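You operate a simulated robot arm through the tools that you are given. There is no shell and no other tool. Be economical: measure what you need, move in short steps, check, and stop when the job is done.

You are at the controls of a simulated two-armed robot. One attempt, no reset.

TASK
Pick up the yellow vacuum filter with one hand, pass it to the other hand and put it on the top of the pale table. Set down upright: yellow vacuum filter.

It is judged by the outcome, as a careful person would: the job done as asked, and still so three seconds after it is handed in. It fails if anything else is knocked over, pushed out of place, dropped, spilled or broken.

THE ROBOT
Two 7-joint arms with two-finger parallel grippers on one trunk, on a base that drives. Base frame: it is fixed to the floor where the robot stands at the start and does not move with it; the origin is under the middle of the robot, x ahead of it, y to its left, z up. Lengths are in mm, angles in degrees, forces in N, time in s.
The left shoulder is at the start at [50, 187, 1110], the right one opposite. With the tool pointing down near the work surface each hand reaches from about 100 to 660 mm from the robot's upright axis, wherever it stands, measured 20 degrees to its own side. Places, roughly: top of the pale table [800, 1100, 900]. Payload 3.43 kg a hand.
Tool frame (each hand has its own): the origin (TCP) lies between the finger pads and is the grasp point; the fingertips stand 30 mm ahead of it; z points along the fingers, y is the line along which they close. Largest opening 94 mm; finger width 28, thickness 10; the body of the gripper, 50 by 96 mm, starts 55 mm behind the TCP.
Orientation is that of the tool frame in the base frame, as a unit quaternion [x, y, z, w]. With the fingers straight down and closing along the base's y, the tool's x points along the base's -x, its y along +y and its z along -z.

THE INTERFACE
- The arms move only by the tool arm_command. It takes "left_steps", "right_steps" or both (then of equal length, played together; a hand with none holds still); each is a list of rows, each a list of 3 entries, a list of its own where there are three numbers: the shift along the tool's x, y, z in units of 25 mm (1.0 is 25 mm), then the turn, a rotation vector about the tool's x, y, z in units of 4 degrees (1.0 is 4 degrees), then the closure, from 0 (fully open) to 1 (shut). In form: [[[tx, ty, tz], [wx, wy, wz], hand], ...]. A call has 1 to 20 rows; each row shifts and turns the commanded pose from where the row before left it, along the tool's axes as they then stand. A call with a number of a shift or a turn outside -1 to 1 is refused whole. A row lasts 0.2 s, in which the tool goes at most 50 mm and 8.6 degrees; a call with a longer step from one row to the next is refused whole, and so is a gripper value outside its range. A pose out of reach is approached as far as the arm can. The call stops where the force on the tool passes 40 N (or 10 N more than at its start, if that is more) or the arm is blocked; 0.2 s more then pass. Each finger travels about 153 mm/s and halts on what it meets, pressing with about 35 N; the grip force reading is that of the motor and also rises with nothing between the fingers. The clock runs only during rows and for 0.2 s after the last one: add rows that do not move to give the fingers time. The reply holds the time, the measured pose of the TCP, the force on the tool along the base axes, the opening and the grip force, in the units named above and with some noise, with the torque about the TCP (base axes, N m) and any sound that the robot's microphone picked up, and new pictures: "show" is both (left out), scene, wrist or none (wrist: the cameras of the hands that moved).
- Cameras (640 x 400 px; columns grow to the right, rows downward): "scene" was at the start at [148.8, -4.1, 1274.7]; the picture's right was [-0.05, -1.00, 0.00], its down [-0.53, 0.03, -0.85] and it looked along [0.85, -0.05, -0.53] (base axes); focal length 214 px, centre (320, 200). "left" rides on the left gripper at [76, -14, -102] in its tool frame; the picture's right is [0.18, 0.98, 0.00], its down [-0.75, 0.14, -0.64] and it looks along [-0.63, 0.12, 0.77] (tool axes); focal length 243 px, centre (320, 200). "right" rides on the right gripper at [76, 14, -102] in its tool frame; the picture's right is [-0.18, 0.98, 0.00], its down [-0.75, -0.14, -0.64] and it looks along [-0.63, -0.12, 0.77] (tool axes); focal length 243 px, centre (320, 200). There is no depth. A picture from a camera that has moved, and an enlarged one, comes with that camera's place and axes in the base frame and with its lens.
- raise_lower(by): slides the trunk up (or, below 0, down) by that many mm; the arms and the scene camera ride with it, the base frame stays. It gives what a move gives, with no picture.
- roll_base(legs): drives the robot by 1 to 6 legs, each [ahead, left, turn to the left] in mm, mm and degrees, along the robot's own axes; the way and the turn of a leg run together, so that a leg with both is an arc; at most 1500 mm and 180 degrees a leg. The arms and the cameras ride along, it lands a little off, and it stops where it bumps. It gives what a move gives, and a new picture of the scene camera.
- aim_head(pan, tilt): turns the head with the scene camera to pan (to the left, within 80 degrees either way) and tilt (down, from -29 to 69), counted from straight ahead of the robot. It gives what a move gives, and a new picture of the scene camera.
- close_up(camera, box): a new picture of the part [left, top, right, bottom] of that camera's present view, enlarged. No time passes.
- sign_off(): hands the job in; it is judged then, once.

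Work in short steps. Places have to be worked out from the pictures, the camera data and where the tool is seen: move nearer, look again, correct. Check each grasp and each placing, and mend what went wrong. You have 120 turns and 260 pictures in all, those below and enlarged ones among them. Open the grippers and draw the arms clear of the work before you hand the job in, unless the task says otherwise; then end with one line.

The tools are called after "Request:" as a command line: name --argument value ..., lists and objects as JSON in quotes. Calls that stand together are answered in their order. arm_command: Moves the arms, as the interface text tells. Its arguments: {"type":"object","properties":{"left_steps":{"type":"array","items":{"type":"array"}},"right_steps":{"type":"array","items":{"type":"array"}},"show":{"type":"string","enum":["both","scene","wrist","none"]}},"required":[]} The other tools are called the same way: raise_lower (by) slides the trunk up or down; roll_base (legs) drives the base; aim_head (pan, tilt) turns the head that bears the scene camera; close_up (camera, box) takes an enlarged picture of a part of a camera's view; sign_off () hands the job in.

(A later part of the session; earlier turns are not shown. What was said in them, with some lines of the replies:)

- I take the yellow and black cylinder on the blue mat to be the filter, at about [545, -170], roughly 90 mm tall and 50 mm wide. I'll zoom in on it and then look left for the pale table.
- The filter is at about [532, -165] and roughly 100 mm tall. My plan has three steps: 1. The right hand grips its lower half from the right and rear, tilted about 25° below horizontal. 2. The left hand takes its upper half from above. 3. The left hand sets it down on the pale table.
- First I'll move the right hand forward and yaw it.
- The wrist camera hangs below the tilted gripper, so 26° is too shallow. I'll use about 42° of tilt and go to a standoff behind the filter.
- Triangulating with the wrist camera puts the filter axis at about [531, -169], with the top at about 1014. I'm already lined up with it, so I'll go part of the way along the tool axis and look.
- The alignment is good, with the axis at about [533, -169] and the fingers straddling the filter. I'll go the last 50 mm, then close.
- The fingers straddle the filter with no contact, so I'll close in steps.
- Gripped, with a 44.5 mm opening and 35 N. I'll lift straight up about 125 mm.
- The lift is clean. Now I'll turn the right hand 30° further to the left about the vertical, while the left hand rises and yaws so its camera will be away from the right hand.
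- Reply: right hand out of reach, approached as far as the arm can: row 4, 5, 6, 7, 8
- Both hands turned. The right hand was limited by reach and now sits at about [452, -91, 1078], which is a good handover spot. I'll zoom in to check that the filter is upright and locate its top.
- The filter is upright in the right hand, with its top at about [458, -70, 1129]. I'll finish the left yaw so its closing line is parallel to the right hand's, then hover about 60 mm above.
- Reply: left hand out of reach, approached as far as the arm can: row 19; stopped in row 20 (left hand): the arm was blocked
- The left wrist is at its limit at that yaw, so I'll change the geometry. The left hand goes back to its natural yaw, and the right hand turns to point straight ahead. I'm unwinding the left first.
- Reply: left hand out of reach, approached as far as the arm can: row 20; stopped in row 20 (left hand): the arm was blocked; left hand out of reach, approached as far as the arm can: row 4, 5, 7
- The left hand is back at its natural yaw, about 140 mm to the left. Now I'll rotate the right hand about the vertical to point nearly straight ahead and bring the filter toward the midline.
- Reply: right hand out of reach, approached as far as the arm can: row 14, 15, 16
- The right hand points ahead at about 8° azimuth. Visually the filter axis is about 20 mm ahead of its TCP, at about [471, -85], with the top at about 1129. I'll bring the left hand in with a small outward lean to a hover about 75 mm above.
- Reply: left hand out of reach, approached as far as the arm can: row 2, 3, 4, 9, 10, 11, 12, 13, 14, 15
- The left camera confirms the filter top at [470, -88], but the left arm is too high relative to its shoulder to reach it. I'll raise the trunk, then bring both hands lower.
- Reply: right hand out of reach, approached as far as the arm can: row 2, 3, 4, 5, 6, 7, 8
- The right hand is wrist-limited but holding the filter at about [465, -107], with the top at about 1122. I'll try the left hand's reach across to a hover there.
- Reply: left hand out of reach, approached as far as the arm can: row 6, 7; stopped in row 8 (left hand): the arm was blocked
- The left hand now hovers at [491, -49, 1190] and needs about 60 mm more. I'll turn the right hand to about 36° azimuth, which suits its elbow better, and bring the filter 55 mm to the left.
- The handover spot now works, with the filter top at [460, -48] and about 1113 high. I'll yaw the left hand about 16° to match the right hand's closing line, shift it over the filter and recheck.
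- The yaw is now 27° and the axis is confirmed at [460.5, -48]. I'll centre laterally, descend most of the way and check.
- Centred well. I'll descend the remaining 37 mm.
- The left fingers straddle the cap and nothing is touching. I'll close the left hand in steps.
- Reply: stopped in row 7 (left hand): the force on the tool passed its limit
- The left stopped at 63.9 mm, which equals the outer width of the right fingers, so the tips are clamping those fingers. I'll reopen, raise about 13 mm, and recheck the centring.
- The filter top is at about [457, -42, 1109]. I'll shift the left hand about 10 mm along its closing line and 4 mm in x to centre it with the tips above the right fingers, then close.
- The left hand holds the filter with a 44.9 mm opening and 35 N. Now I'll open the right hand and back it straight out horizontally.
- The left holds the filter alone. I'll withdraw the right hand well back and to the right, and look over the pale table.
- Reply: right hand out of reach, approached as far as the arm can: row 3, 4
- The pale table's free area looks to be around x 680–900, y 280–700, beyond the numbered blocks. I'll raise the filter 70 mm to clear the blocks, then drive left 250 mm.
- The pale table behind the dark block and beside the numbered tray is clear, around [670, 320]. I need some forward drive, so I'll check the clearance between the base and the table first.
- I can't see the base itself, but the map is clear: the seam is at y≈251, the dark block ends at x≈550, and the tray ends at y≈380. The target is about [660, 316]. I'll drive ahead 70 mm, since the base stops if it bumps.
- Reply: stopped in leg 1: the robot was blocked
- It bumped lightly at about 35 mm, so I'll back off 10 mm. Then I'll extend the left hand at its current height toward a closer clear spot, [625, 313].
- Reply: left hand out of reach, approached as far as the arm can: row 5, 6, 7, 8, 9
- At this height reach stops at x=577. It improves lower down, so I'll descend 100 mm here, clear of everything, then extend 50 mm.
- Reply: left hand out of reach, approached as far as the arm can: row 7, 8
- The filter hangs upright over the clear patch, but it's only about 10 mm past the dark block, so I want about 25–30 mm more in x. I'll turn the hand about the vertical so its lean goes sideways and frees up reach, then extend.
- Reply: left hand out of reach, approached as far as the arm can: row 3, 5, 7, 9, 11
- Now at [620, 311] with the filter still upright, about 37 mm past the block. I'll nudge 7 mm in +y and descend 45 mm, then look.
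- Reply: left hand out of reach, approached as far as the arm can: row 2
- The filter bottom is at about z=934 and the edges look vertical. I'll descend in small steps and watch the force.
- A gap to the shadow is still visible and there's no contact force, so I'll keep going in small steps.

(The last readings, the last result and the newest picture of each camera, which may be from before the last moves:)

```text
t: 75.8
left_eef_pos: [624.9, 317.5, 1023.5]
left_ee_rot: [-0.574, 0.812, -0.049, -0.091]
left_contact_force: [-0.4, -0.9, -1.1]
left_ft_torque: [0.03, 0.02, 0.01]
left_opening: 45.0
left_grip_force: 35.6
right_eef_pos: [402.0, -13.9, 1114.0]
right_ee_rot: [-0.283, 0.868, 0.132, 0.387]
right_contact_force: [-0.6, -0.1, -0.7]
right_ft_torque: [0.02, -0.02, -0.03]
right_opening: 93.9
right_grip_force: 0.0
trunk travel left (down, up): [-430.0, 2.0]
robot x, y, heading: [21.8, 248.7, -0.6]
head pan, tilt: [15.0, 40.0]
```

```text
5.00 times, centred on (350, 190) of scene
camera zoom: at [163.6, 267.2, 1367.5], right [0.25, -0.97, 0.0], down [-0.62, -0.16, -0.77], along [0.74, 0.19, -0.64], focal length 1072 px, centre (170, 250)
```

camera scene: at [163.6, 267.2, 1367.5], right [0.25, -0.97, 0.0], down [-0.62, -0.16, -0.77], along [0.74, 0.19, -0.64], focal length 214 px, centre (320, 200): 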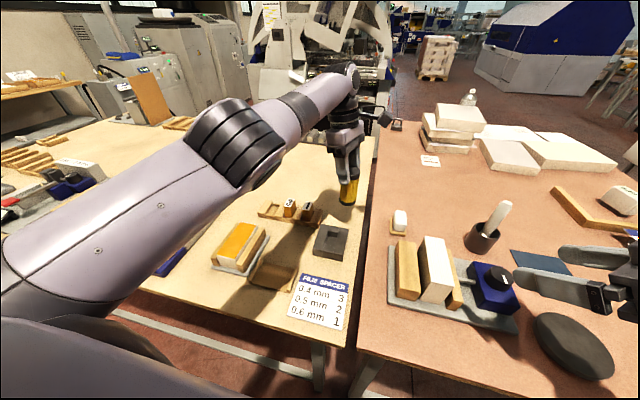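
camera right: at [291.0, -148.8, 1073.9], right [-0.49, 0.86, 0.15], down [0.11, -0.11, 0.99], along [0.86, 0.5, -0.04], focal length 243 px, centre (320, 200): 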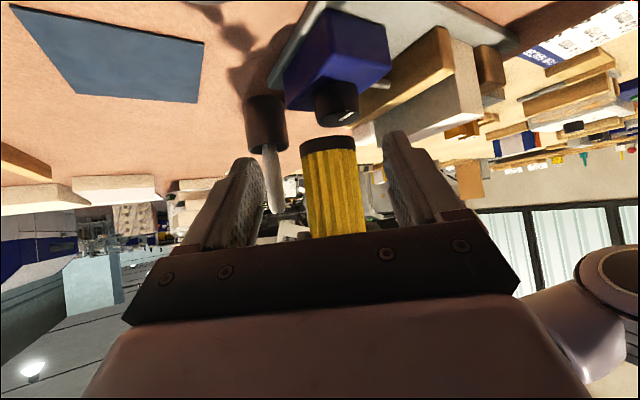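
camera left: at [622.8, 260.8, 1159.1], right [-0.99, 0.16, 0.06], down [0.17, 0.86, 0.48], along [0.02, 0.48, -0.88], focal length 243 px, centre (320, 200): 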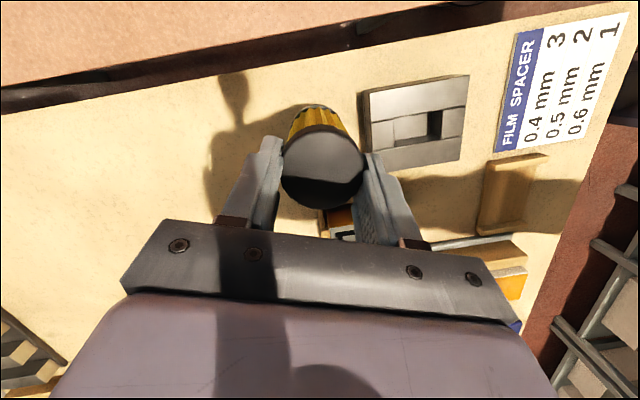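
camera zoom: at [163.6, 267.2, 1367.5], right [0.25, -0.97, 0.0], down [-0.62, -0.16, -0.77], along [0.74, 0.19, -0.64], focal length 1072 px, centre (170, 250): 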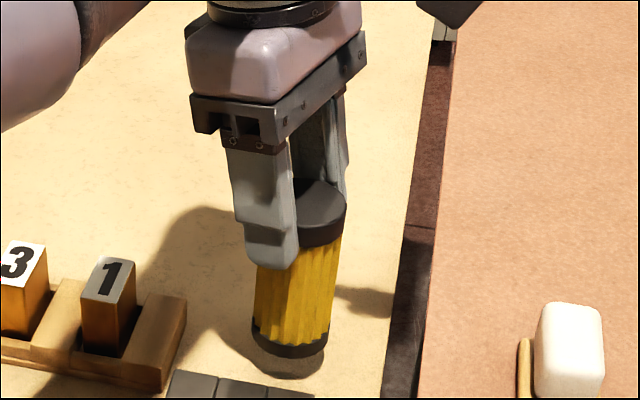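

Request:
arm_command --left_steps '[[[-0.02, -0.002, 0.098], [0, 0, 0], 0.7], [[-0.02, -0.002, 0.098], [0, 0, 0], 0.7], [[-0.02, -0.002, 0.098], [0, 0, 0], 0.7], [[0, 0, 0], [0, 0, 0], 0.7]]' --show "none"

Request:
close_up --camera "scene" --box '[300, 150, 400, 230]'

```text
t: 76.8
left_eef_pos: [625.4, 316.9, 1015.7]
left_ee_rot: [-0.574, 0.812, -0.05, -0.09]
left_contact_force: [-0.8, -0.2, -0.9]
left_ft_torque: [0.01, -0.01, 0.01]
left_opening: 44.9
left_grip_force: 35.1
right_eef_pos: [401.4, -13.5, 1112.3]
right_ee_rot: [-0.283, 0.867, 0.133, 0.387]
right_contact_force: [-0.1, -0.3, 0.1]
right_ft_torque: [0.01, 0.0, 0.0]
right_opening: 94.0
right_grip_force: 0.1
trunk travel left (down, up): [-430.0, 2.0]
robot x, y, heading: [20.7, 251.5, -0.5]
head pan, tilt: [15.0, 40.0]
```

```text
5.00 times, centred on (350, 190) of scene
camera zoom: at [163.6, 267.2, 1367.5], right [0.25, -0.97, 0.0], down [-0.62, -0.16, -0.77], along [0.74, 0.19, -0.64], focal length 1072 px, centre (170, 250)
```

zoom: 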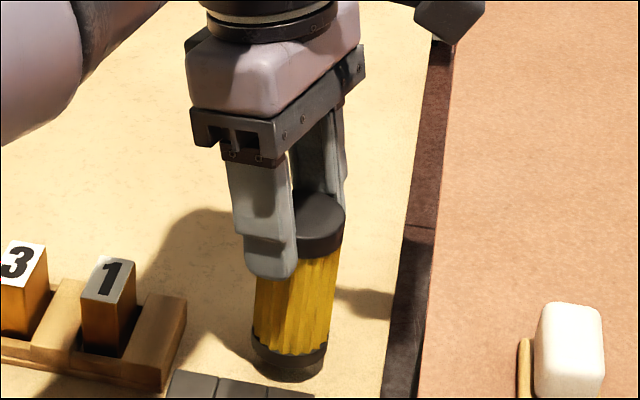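

Nearly down now. I'll take finer steps until contact.

Request:
arm_command --left_steps '[[[-0.012, -0.001, 0.06], [0, 0, 0], 0.7], [[-0.012, -0.001, 0.06], [0, 0, 0], 0.7], [[-0.012, -0.001, 0.06], [0, 0, 0], 0.7], [[0, 0, 0], [0, 0, 0], 0.7]]' --show "none"

Request:
close_up --camera "scene" --box '[320, 180, 380, 230]'

```text
t: 77.8
left_eef_pos: [625.4, 317.3, 1010.5]
left_ee_rot: [-0.574, 0.812, -0.051, -0.091]
left_contact_force: [0.4, 1.2, -0.1]
left_ft_torque: [0.03, -0.04, -0.03]
left_opening: 45.2
left_grip_force: 35.3
right_eef_pos: [402.2, -13.7, 1112.2]
right_ee_rot: [-0.283, 0.867, 0.133, 0.387]
right_contact_force: [-0.2, 0.7, -0.1]
right_ft_torque: [0.01, -0.04, -0.03]
right_opening: 94.0
right_grip_force: 0.2
trunk travel left (down, up): [-430.0, 2.0]
robot x, y, heading: [23.9, 245.6, -0.5]
head pan, tilt: [15.0, 40.0]
```

```text
8.00 times, centred on (350, 205) of scene
camera zoom: at [163.6, 267.2, 1367.5], right [0.25, -0.97, 0.0], down [-0.62, -0.16, -0.77], along [0.74, 0.19, -0.64], focal length 1716 px, centre (80, 160)
```

zoom: 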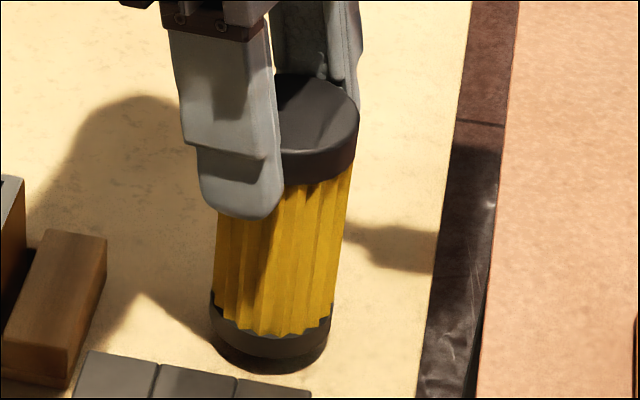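

Request:
arm_command --left_steps '[[[-0.01, -0.001, 0.05], [0, 0, 0], 0.7], [[-0.01, -0.001, 0.05], [0, 0, 0], 0.7], [[0, 0, 0], [0, 0, 0], 0.7]]' --show "none"

Request:
close_up --camera "scene" --box '[320, 180, 380, 230]'

```text
t: 78.7
left_eef_pos: [626.1, 315.5, 1007.9]
left_ee_rot: [-0.573, 0.813, -0.05, -0.092]
left_contact_force: [1.0, 0.1, -1.1]
left_ft_torque: [0.04, 0.01, 0.04]
left_opening: 45.1
left_grip_force: 35.1
right_eef_pos: [401.0, -14.0, 1112.7]
right_ee_rot: [-0.283, 0.867, 0.133, 0.387]
right_contact_force: [0.1, 0.2, 0.0]
right_ft_torque: [0.03, -0.03, -0.01]
right_opening: 93.8
right_grip_force: 0.1
trunk travel left (down, up): [-430.0, 2.0]
robot x, y, heading: [21.9, 243.9, -0.4]
head pan, tilt: [15.0, 40.0]
```

```text
8.00 times, centred on (350, 205) of scene
camera zoom: at [163.6, 267.2, 1367.5], right [0.25, -0.97, 0.0], down [-0.62, -0.16, -0.77], along [0.74, 0.19, -0.64], focal length 1716 px, centre (80, 160)
```

zoom: 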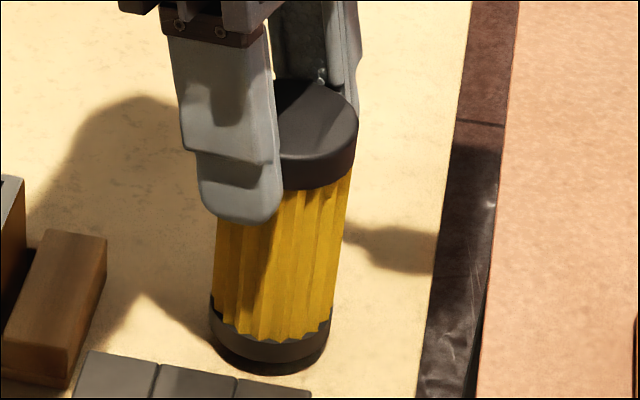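

Request:
arm_command --left_steps '[[[-0.01, -0.001, 0.05], [0, 0, 0], 0.7], [[-0.01, -0.001, 0.05], [0, 0, 0], 0.7], [[-0.01, -0.001, 0.05], [0, 0, 0], 0.7], [[0, 0, 0], [0, 0, 0], 0.7]]' --show "none"

Request:
close_up --camera "scene" --box '[320, 180, 380, 230]'

```text
t: 79.7
left_eef_pos: [624.6, 317.6, 1002.8]
left_ee_rot: [-0.574, 0.812, -0.05, -0.09]
left_contact_force: [0.3, 0.5, -1.0]
left_ft_torque: [-0.01, 0.01, -0.03]
left_opening: 45.2
left_grip_force: 35.6
right_eef_pos: [401.2, -12.1, 1113.0]
right_ee_rot: [-0.283, 0.868, 0.133, 0.386]
right_contact_force: [-0.4, -1.0, -0.9]
right_ft_torque: [-0.01, -0.02, 0.03]
right_opening: 94.0
right_grip_force: 0.1
trunk travel left (down, up): [-430.0, 2.0]
robot x, y, heading: [21.3, 246.0, -0.5]
head pan, tilt: [15.0, 40.0]
```

```text
8.00 times, centred on (350, 205) of scene
camera zoom: at [163.6, 267.2, 1367.5], right [0.25, -0.97, 0.0], down [-0.62, -0.16, -0.77], along [0.74, 0.19, -0.64], focal length 1716 px, centre (80, 160)
```

zoom: 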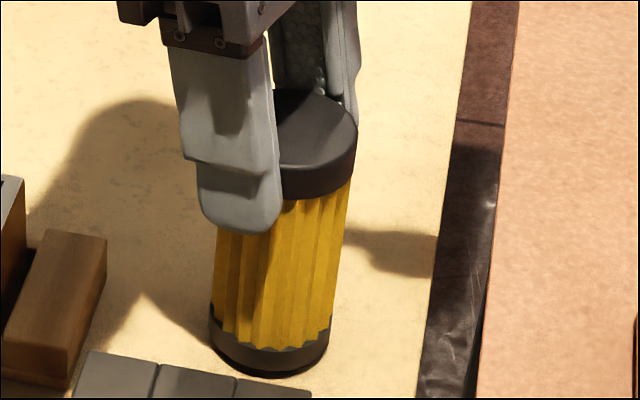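

Almost touching, with no force yet. A few more 1 mm steps.

Request:
arm_command --left_steps '[[[-0.008, -0.001, 0.04], [0, 0, 0], 0.7], [[-0.008, -0.001, 0.04], [0, 0, 0], 0.7], [[-0.008, -0.001, 0.04], [0, 0, 0], 0.7], [[0, 0, 0], [0, 0, 0], 0.7]]' --show "none"

Request:
close_up --camera "scene" --box '[320, 180, 380, 230]'

```text
t: 80.7
left_eef_pos: [624.1, 317.1, 1001.6]
left_ee_rot: [-0.574, 0.813, -0.05, -0.09]
left_contact_force: [0.1, 0.2, -1.7]
left_ft_torque: [0.0, -0.01, 0.02]
left_opening: 44.8
left_grip_force: 35.2
right_eef_pos: [401.1, -13.4, 1112.8]
right_ee_rot: [-0.284, 0.867, 0.134, 0.387]
right_contact_force: [-0.1, 0.0, -1.3]
right_ft_torque: [-0.01, -0.02, -0.02]
right_opening: 93.9
right_grip_force: 0.1
trunk travel left (down, up): [-430.0, 2.0]
robot x, y, heading: [21.4, 242.9, -0.5]
head pan, tilt: [15.0, 40.0]
```

```text
8.00 times, centred on (350, 205) of scene
camera zoom: at [163.6, 267.2, 1367.5], right [0.25, -0.97, 0.0], down [-0.62, -0.16, -0.77], along [0.74, 0.19, -0.64], focal length 1716 px, centre (80, 160)
```

zoom: 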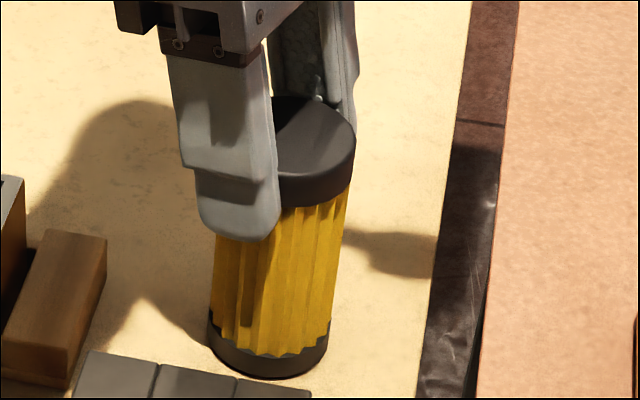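

Request:
arm_command --left_steps '[[[-0.008, -0.001, 0.04], [0, 0, 0], 0.7], [[-0.008, -0.001, 0.04], [0, 0, 0], 0.7], [[0, 0, 0], [0, 0, 0], 0.7]]' --show "none"

Request:
close_up --camera "scene" --box '[320, 180, 380, 230]'

```text
t: 81.5
left_eef_pos: [624.1, 316.9, 999.5]
left_ee_rot: [-0.575, 0.812, -0.051, -0.091]
left_contact_force: [0.4, 0.5, -0.6]
left_ft_torque: [0.0, -0.03, 0.02]
left_opening: 45.1
left_grip_force: 34.6
right_eef_pos: [401.2, -13.2, 1112.1]
right_ee_rot: [-0.283, 0.868, 0.133, 0.387]
right_contact_force: [0.4, 0.4, 0.5]
right_ft_torque: [-0.01, 0.04, 0.01]
right_opening: 93.9
right_grip_force: 0.0
trunk travel left (down, up): [-430.0, 2.0]
robot x, y, heading: [23.4, 246.7, -0.6]
head pan, tilt: [15.0, 40.0]
```

```text
8.00 times, centred on (350, 205) of scene
camera zoom: at [163.5, 267.3, 1367.6], right [0.25, -0.97, 0.0], down [-0.62, -0.16, -0.77], along [0.74, 0.19, -0.64], focal length 1716 px, centre (80, 160)
```

zoom: 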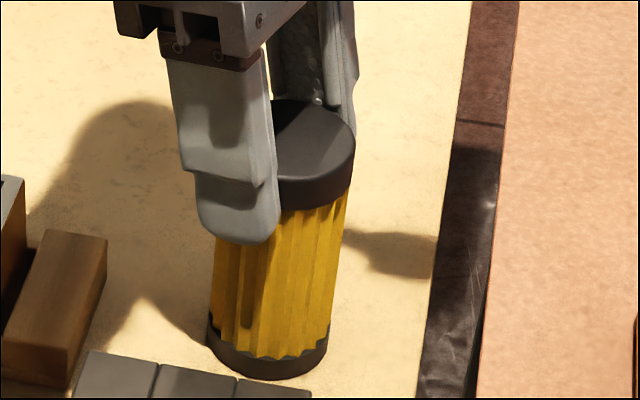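

Request:
arm_command --left_steps '[[[-0.008, -0.001, 0.04], [0, 0, 0], 0.7], [[-0.008, -0.001, 0.04], [0, 0, 0], 0.7], [[0, 0, 0], [0, 0, 0], 0.7]]' --show "none"

Request:
close_up --camera "scene" --box '[320, 180, 380, 230]'

```text
t: 82.2
left_eef_pos: [624.2, 318.7, 1000.4]
left_ee_rot: [-0.574, 0.812, -0.052, -0.089]
left_contact_force: [-1.4, 1.7, 10.6]
left_ft_torque: [0.07, -0.14, 0.05]
left_opening: 45.1
left_grip_force: 35.0
right_eef_pos: [401.6, -12.9, 1112.4]
right_ee_rot: [-0.283, 0.867, 0.133, 0.387]
right_contact_force: [0.6, 0.3, -1.0]
right_ft_torque: [-0.01, 0.0, -0.01]
right_opening: 93.9
right_grip_force: 0.0
trunk travel left (down, up): [-430.0, 2.0]
robot x, y, heading: [20.5, 246.4, -0.6]
head pan, tilt: [15.0, 40.0]
```

```text
8.00 times, centred on (350, 205) of scene
camera zoom: at [162.4, 267.4, 1367.8], right [0.25, -0.97, 0.0], down [-0.62, -0.16, -0.77], along [0.74, 0.19, -0.64], focal length 1716 px, centre (80, 160)
```

zoom: 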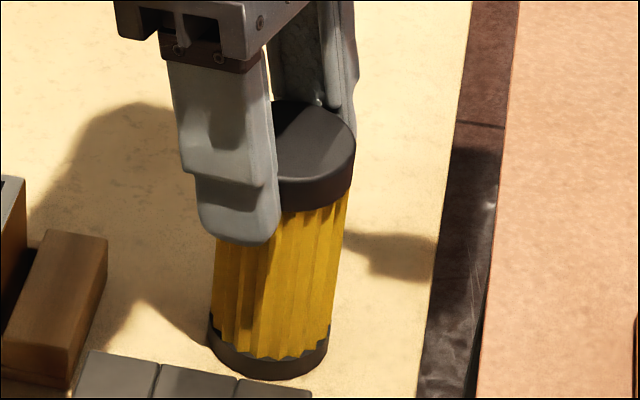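

The force shows 10.6 N upward, so the filter is resting on the table. I'll release gently.

Request:
arm_command --left_steps '[[[0, 0, 0], [0, 0, 0], 0.5], [[0, 0, 0], [0, 0, 0], 0.45], [[0, 0, 0], [0, 0, 0], 0.35], [[0, 0, 0], [0, 0, 0], 0.2], [[0, 0, 0], [0, 0, 0], 0.15], [[0, 0, 0], [0, 0, 0], 0.15]]' --show "wrist"

Request:
close_up --camera "scene" --box '[300, 150, 400, 230]'

```text
t: 83.7
left_eef_pos: [624.6, 316.1, 998.8]
left_ee_rot: [-0.574, 0.812, -0.05, -0.09]
left_contact_force: [0.0, -0.5, 0.3]
left_ft_torque: [-0.02, -0.01, -0.02]
left_opening: 80.0
left_grip_force: 0.0
right_eef_pos: [401.7, -13.7, 1112.3]
right_ee_rot: [-0.283, 0.867, 0.133, 0.388]
right_contact_force: [0.0, -0.2, 0.2]
right_ft_torque: [0.0, 0.01, 0.0]
right_opening: 93.9
right_grip_force: 0.1
trunk travel left (down, up): [-430.0, 2.0]
robot x, y, heading: [22.3, 247.0, -0.4]
head pan, tilt: [15.0, 40.0]
camera left: at [622.2, 260.6, 1113.8], right [-0.99, 0.16, 0.06], down [0.17, 0.86, 0.48], along [0.03, 0.48, -0.88], focal length 243 px, centre (320, 200)
```

left: 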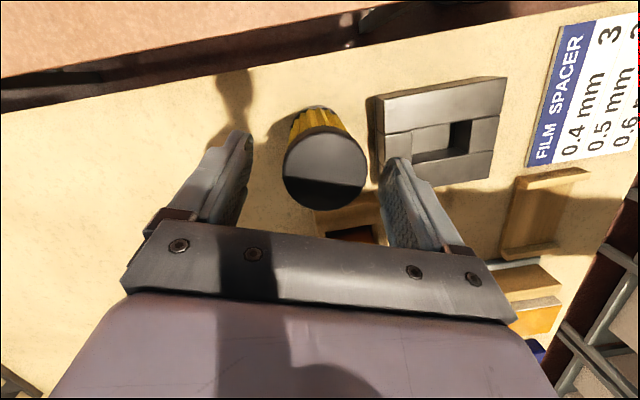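

```text
5.00 times, centred on (350, 190) of scene
camera zoom: at [163.5, 267.2, 1367.6], right [0.25, -0.97, 0.0], down [-0.62, -0.16, -0.77], along [0.74, 0.19, -0.64], focal length 1072 px, centre (170, 250)
```

zoom: 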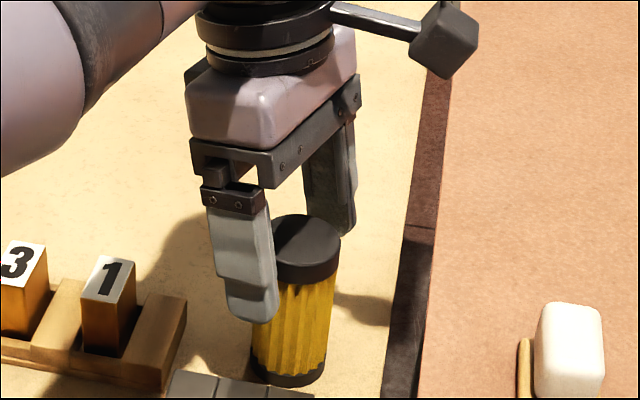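

The filter stands on its own. I'll withdraw the left hand along its own axis.

Request:
arm_command --left_steps '[[[0, 0, -0.4], [0, 0, 0], 0.1], [[0, 0, -0.8], [0, 0, 0], 0.1], [[0, 0, -0.8], [0, 0, 0], 0.1], [[0, 0, -0.8], [0, 0, 0], 0.1], [[0, 0, -0.8], [0, 0, 0], 0.1], [[0, 0, -0.8], [0, 0, 0], 0.1]]' --show "scene"

```text
t: 85.0
left_eef_pos: [625.6, 339.0, 1105.4]
left_ee_rot: [-0.574, 0.813, -0.05, -0.09]
left_contact_force: [-0.6, 0.1, 0.2]
left_ft_torque: [-0.03, 0.01, 0.01]
left_opening: 84.6
left_grip_force: 0.0
left hand out of reach, approached as far as the arm can: row 5, 6
right_eef_pos: [401.2, -14.5, 1112.6]
right_ee_rot: [-0.283, 0.868, 0.132, 0.386]
right_contact_force: [0.6, -0.9, -0.2]
right_ft_torque: [0.05, 0.04, 0.02]
right_opening: 94.0
right_grip_force: 0.0
trunk travel left (down, up): [-430.0, 2.0]
robot x, y, heading: [20.9, 246.0, -0.7]
head pan, tilt: [15.0, 40.0]
camera scene: at [163.3, 267.2, 1367.6], right [0.25, -0.97, 0.0], down [-0.62, -0.16, -0.77], along [0.74, 0.19, -0.64], focal length 214 px, centre (320, 200)
```

scene: 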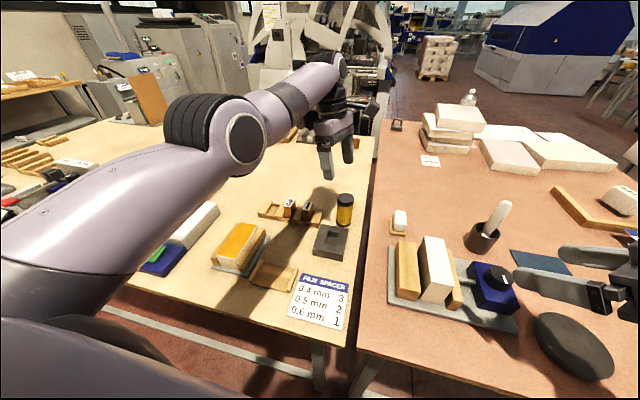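

The filter stands upright on the pale table and nothing else has moved. I'll pull the left arm back and up, then do a final check.

Request:
arm_command --left_steps '[[[0.19, 0.82, -0.35], [0, 0, 0], 0], [[0.19, 0.82, -0.35], [0, 0, 0], 0], [[0.19, 0.82, -0.35], [0, 0, 0], 0], [[0.19, 0.82, -0.35], [0, 0, 0], 0], [[0.19, 0.82, -0.35], [0, 0, 0], 0]]' --show "scene"

Request:
close_up --camera "scene" --box '[240, 130, 440, 270]'

```text
t: 86.2
left_eef_pos: [611.7, 341.4, 1172.5]
left_ee_rot: [-0.574, 0.812, -0.05, -0.091]
left_contact_force: [0.0, -0.6, -0.3]
left_ft_torque: [0.0, 0.0, 0.0]
left_opening: 94.2
left_grip_force: 0.0
left hand out of reach, approached as far as the arm can: row 1, 2, 3, 4, 5
right_eef_pos: [401.0, -13.1, 1112.2]
right_ee_rot: [-0.283, 0.867, 0.133, 0.388]
right_contact_force: [0.1, 0.1, 0.0]
right_ft_torque: [-0.02, -0.01, 0.02]
right_opening: 94.3
right_grip_force: 0.0
trunk travel left (down, up): [-430.0, 2.0]
robot x, y, heading: [19.3, 247.8, -0.7]
head pan, tilt: [15.0, 40.0]
camera scene: at [163.2, 267.2, 1367.6], right [0.25, -0.97, 0.0], down [-0.62, -0.16, -0.77], along [0.74, 0.19, -0.64], focal length 214 px, centre (320, 200)
```

scene: 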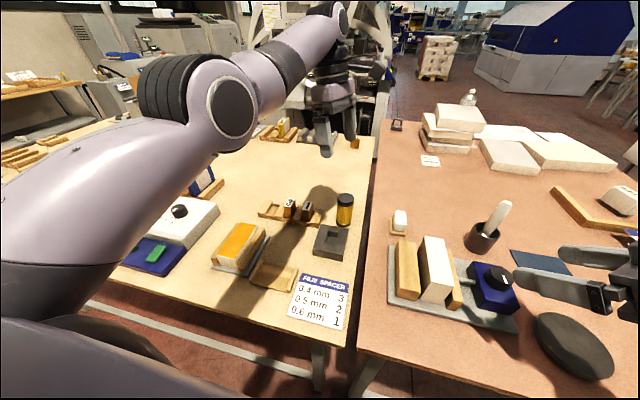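

```text
2.86 times, centred on (340, 200) of scene
camera zoom: at [163.2, 267.2, 1367.6], right [0.25, -0.97, 0.0], down [-0.62, -0.16, -0.77], along [0.74, 0.19, -0.64], focal length 613 px, centre (263, 200)
```

zoom: 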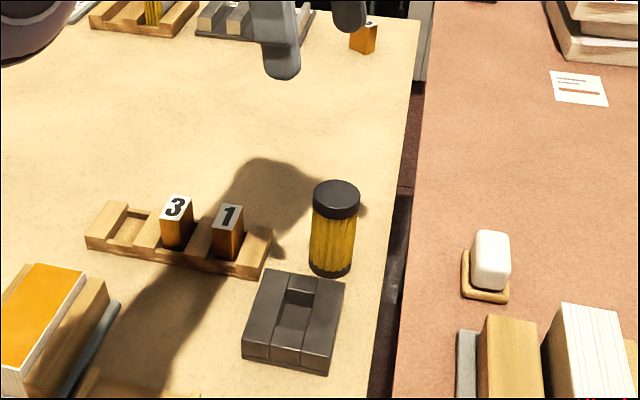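

The filter stands upright on the pale table, both grippers are open and clear of it, and nothing else was disturbed. I'm handing the job in.

Request:
sign_off

```text
The job is handed in.
```

The right hand picked up the yellow vacuum filter and passed it to the left hand, which set it upright on the pale table; nothing else on either table looked moved.
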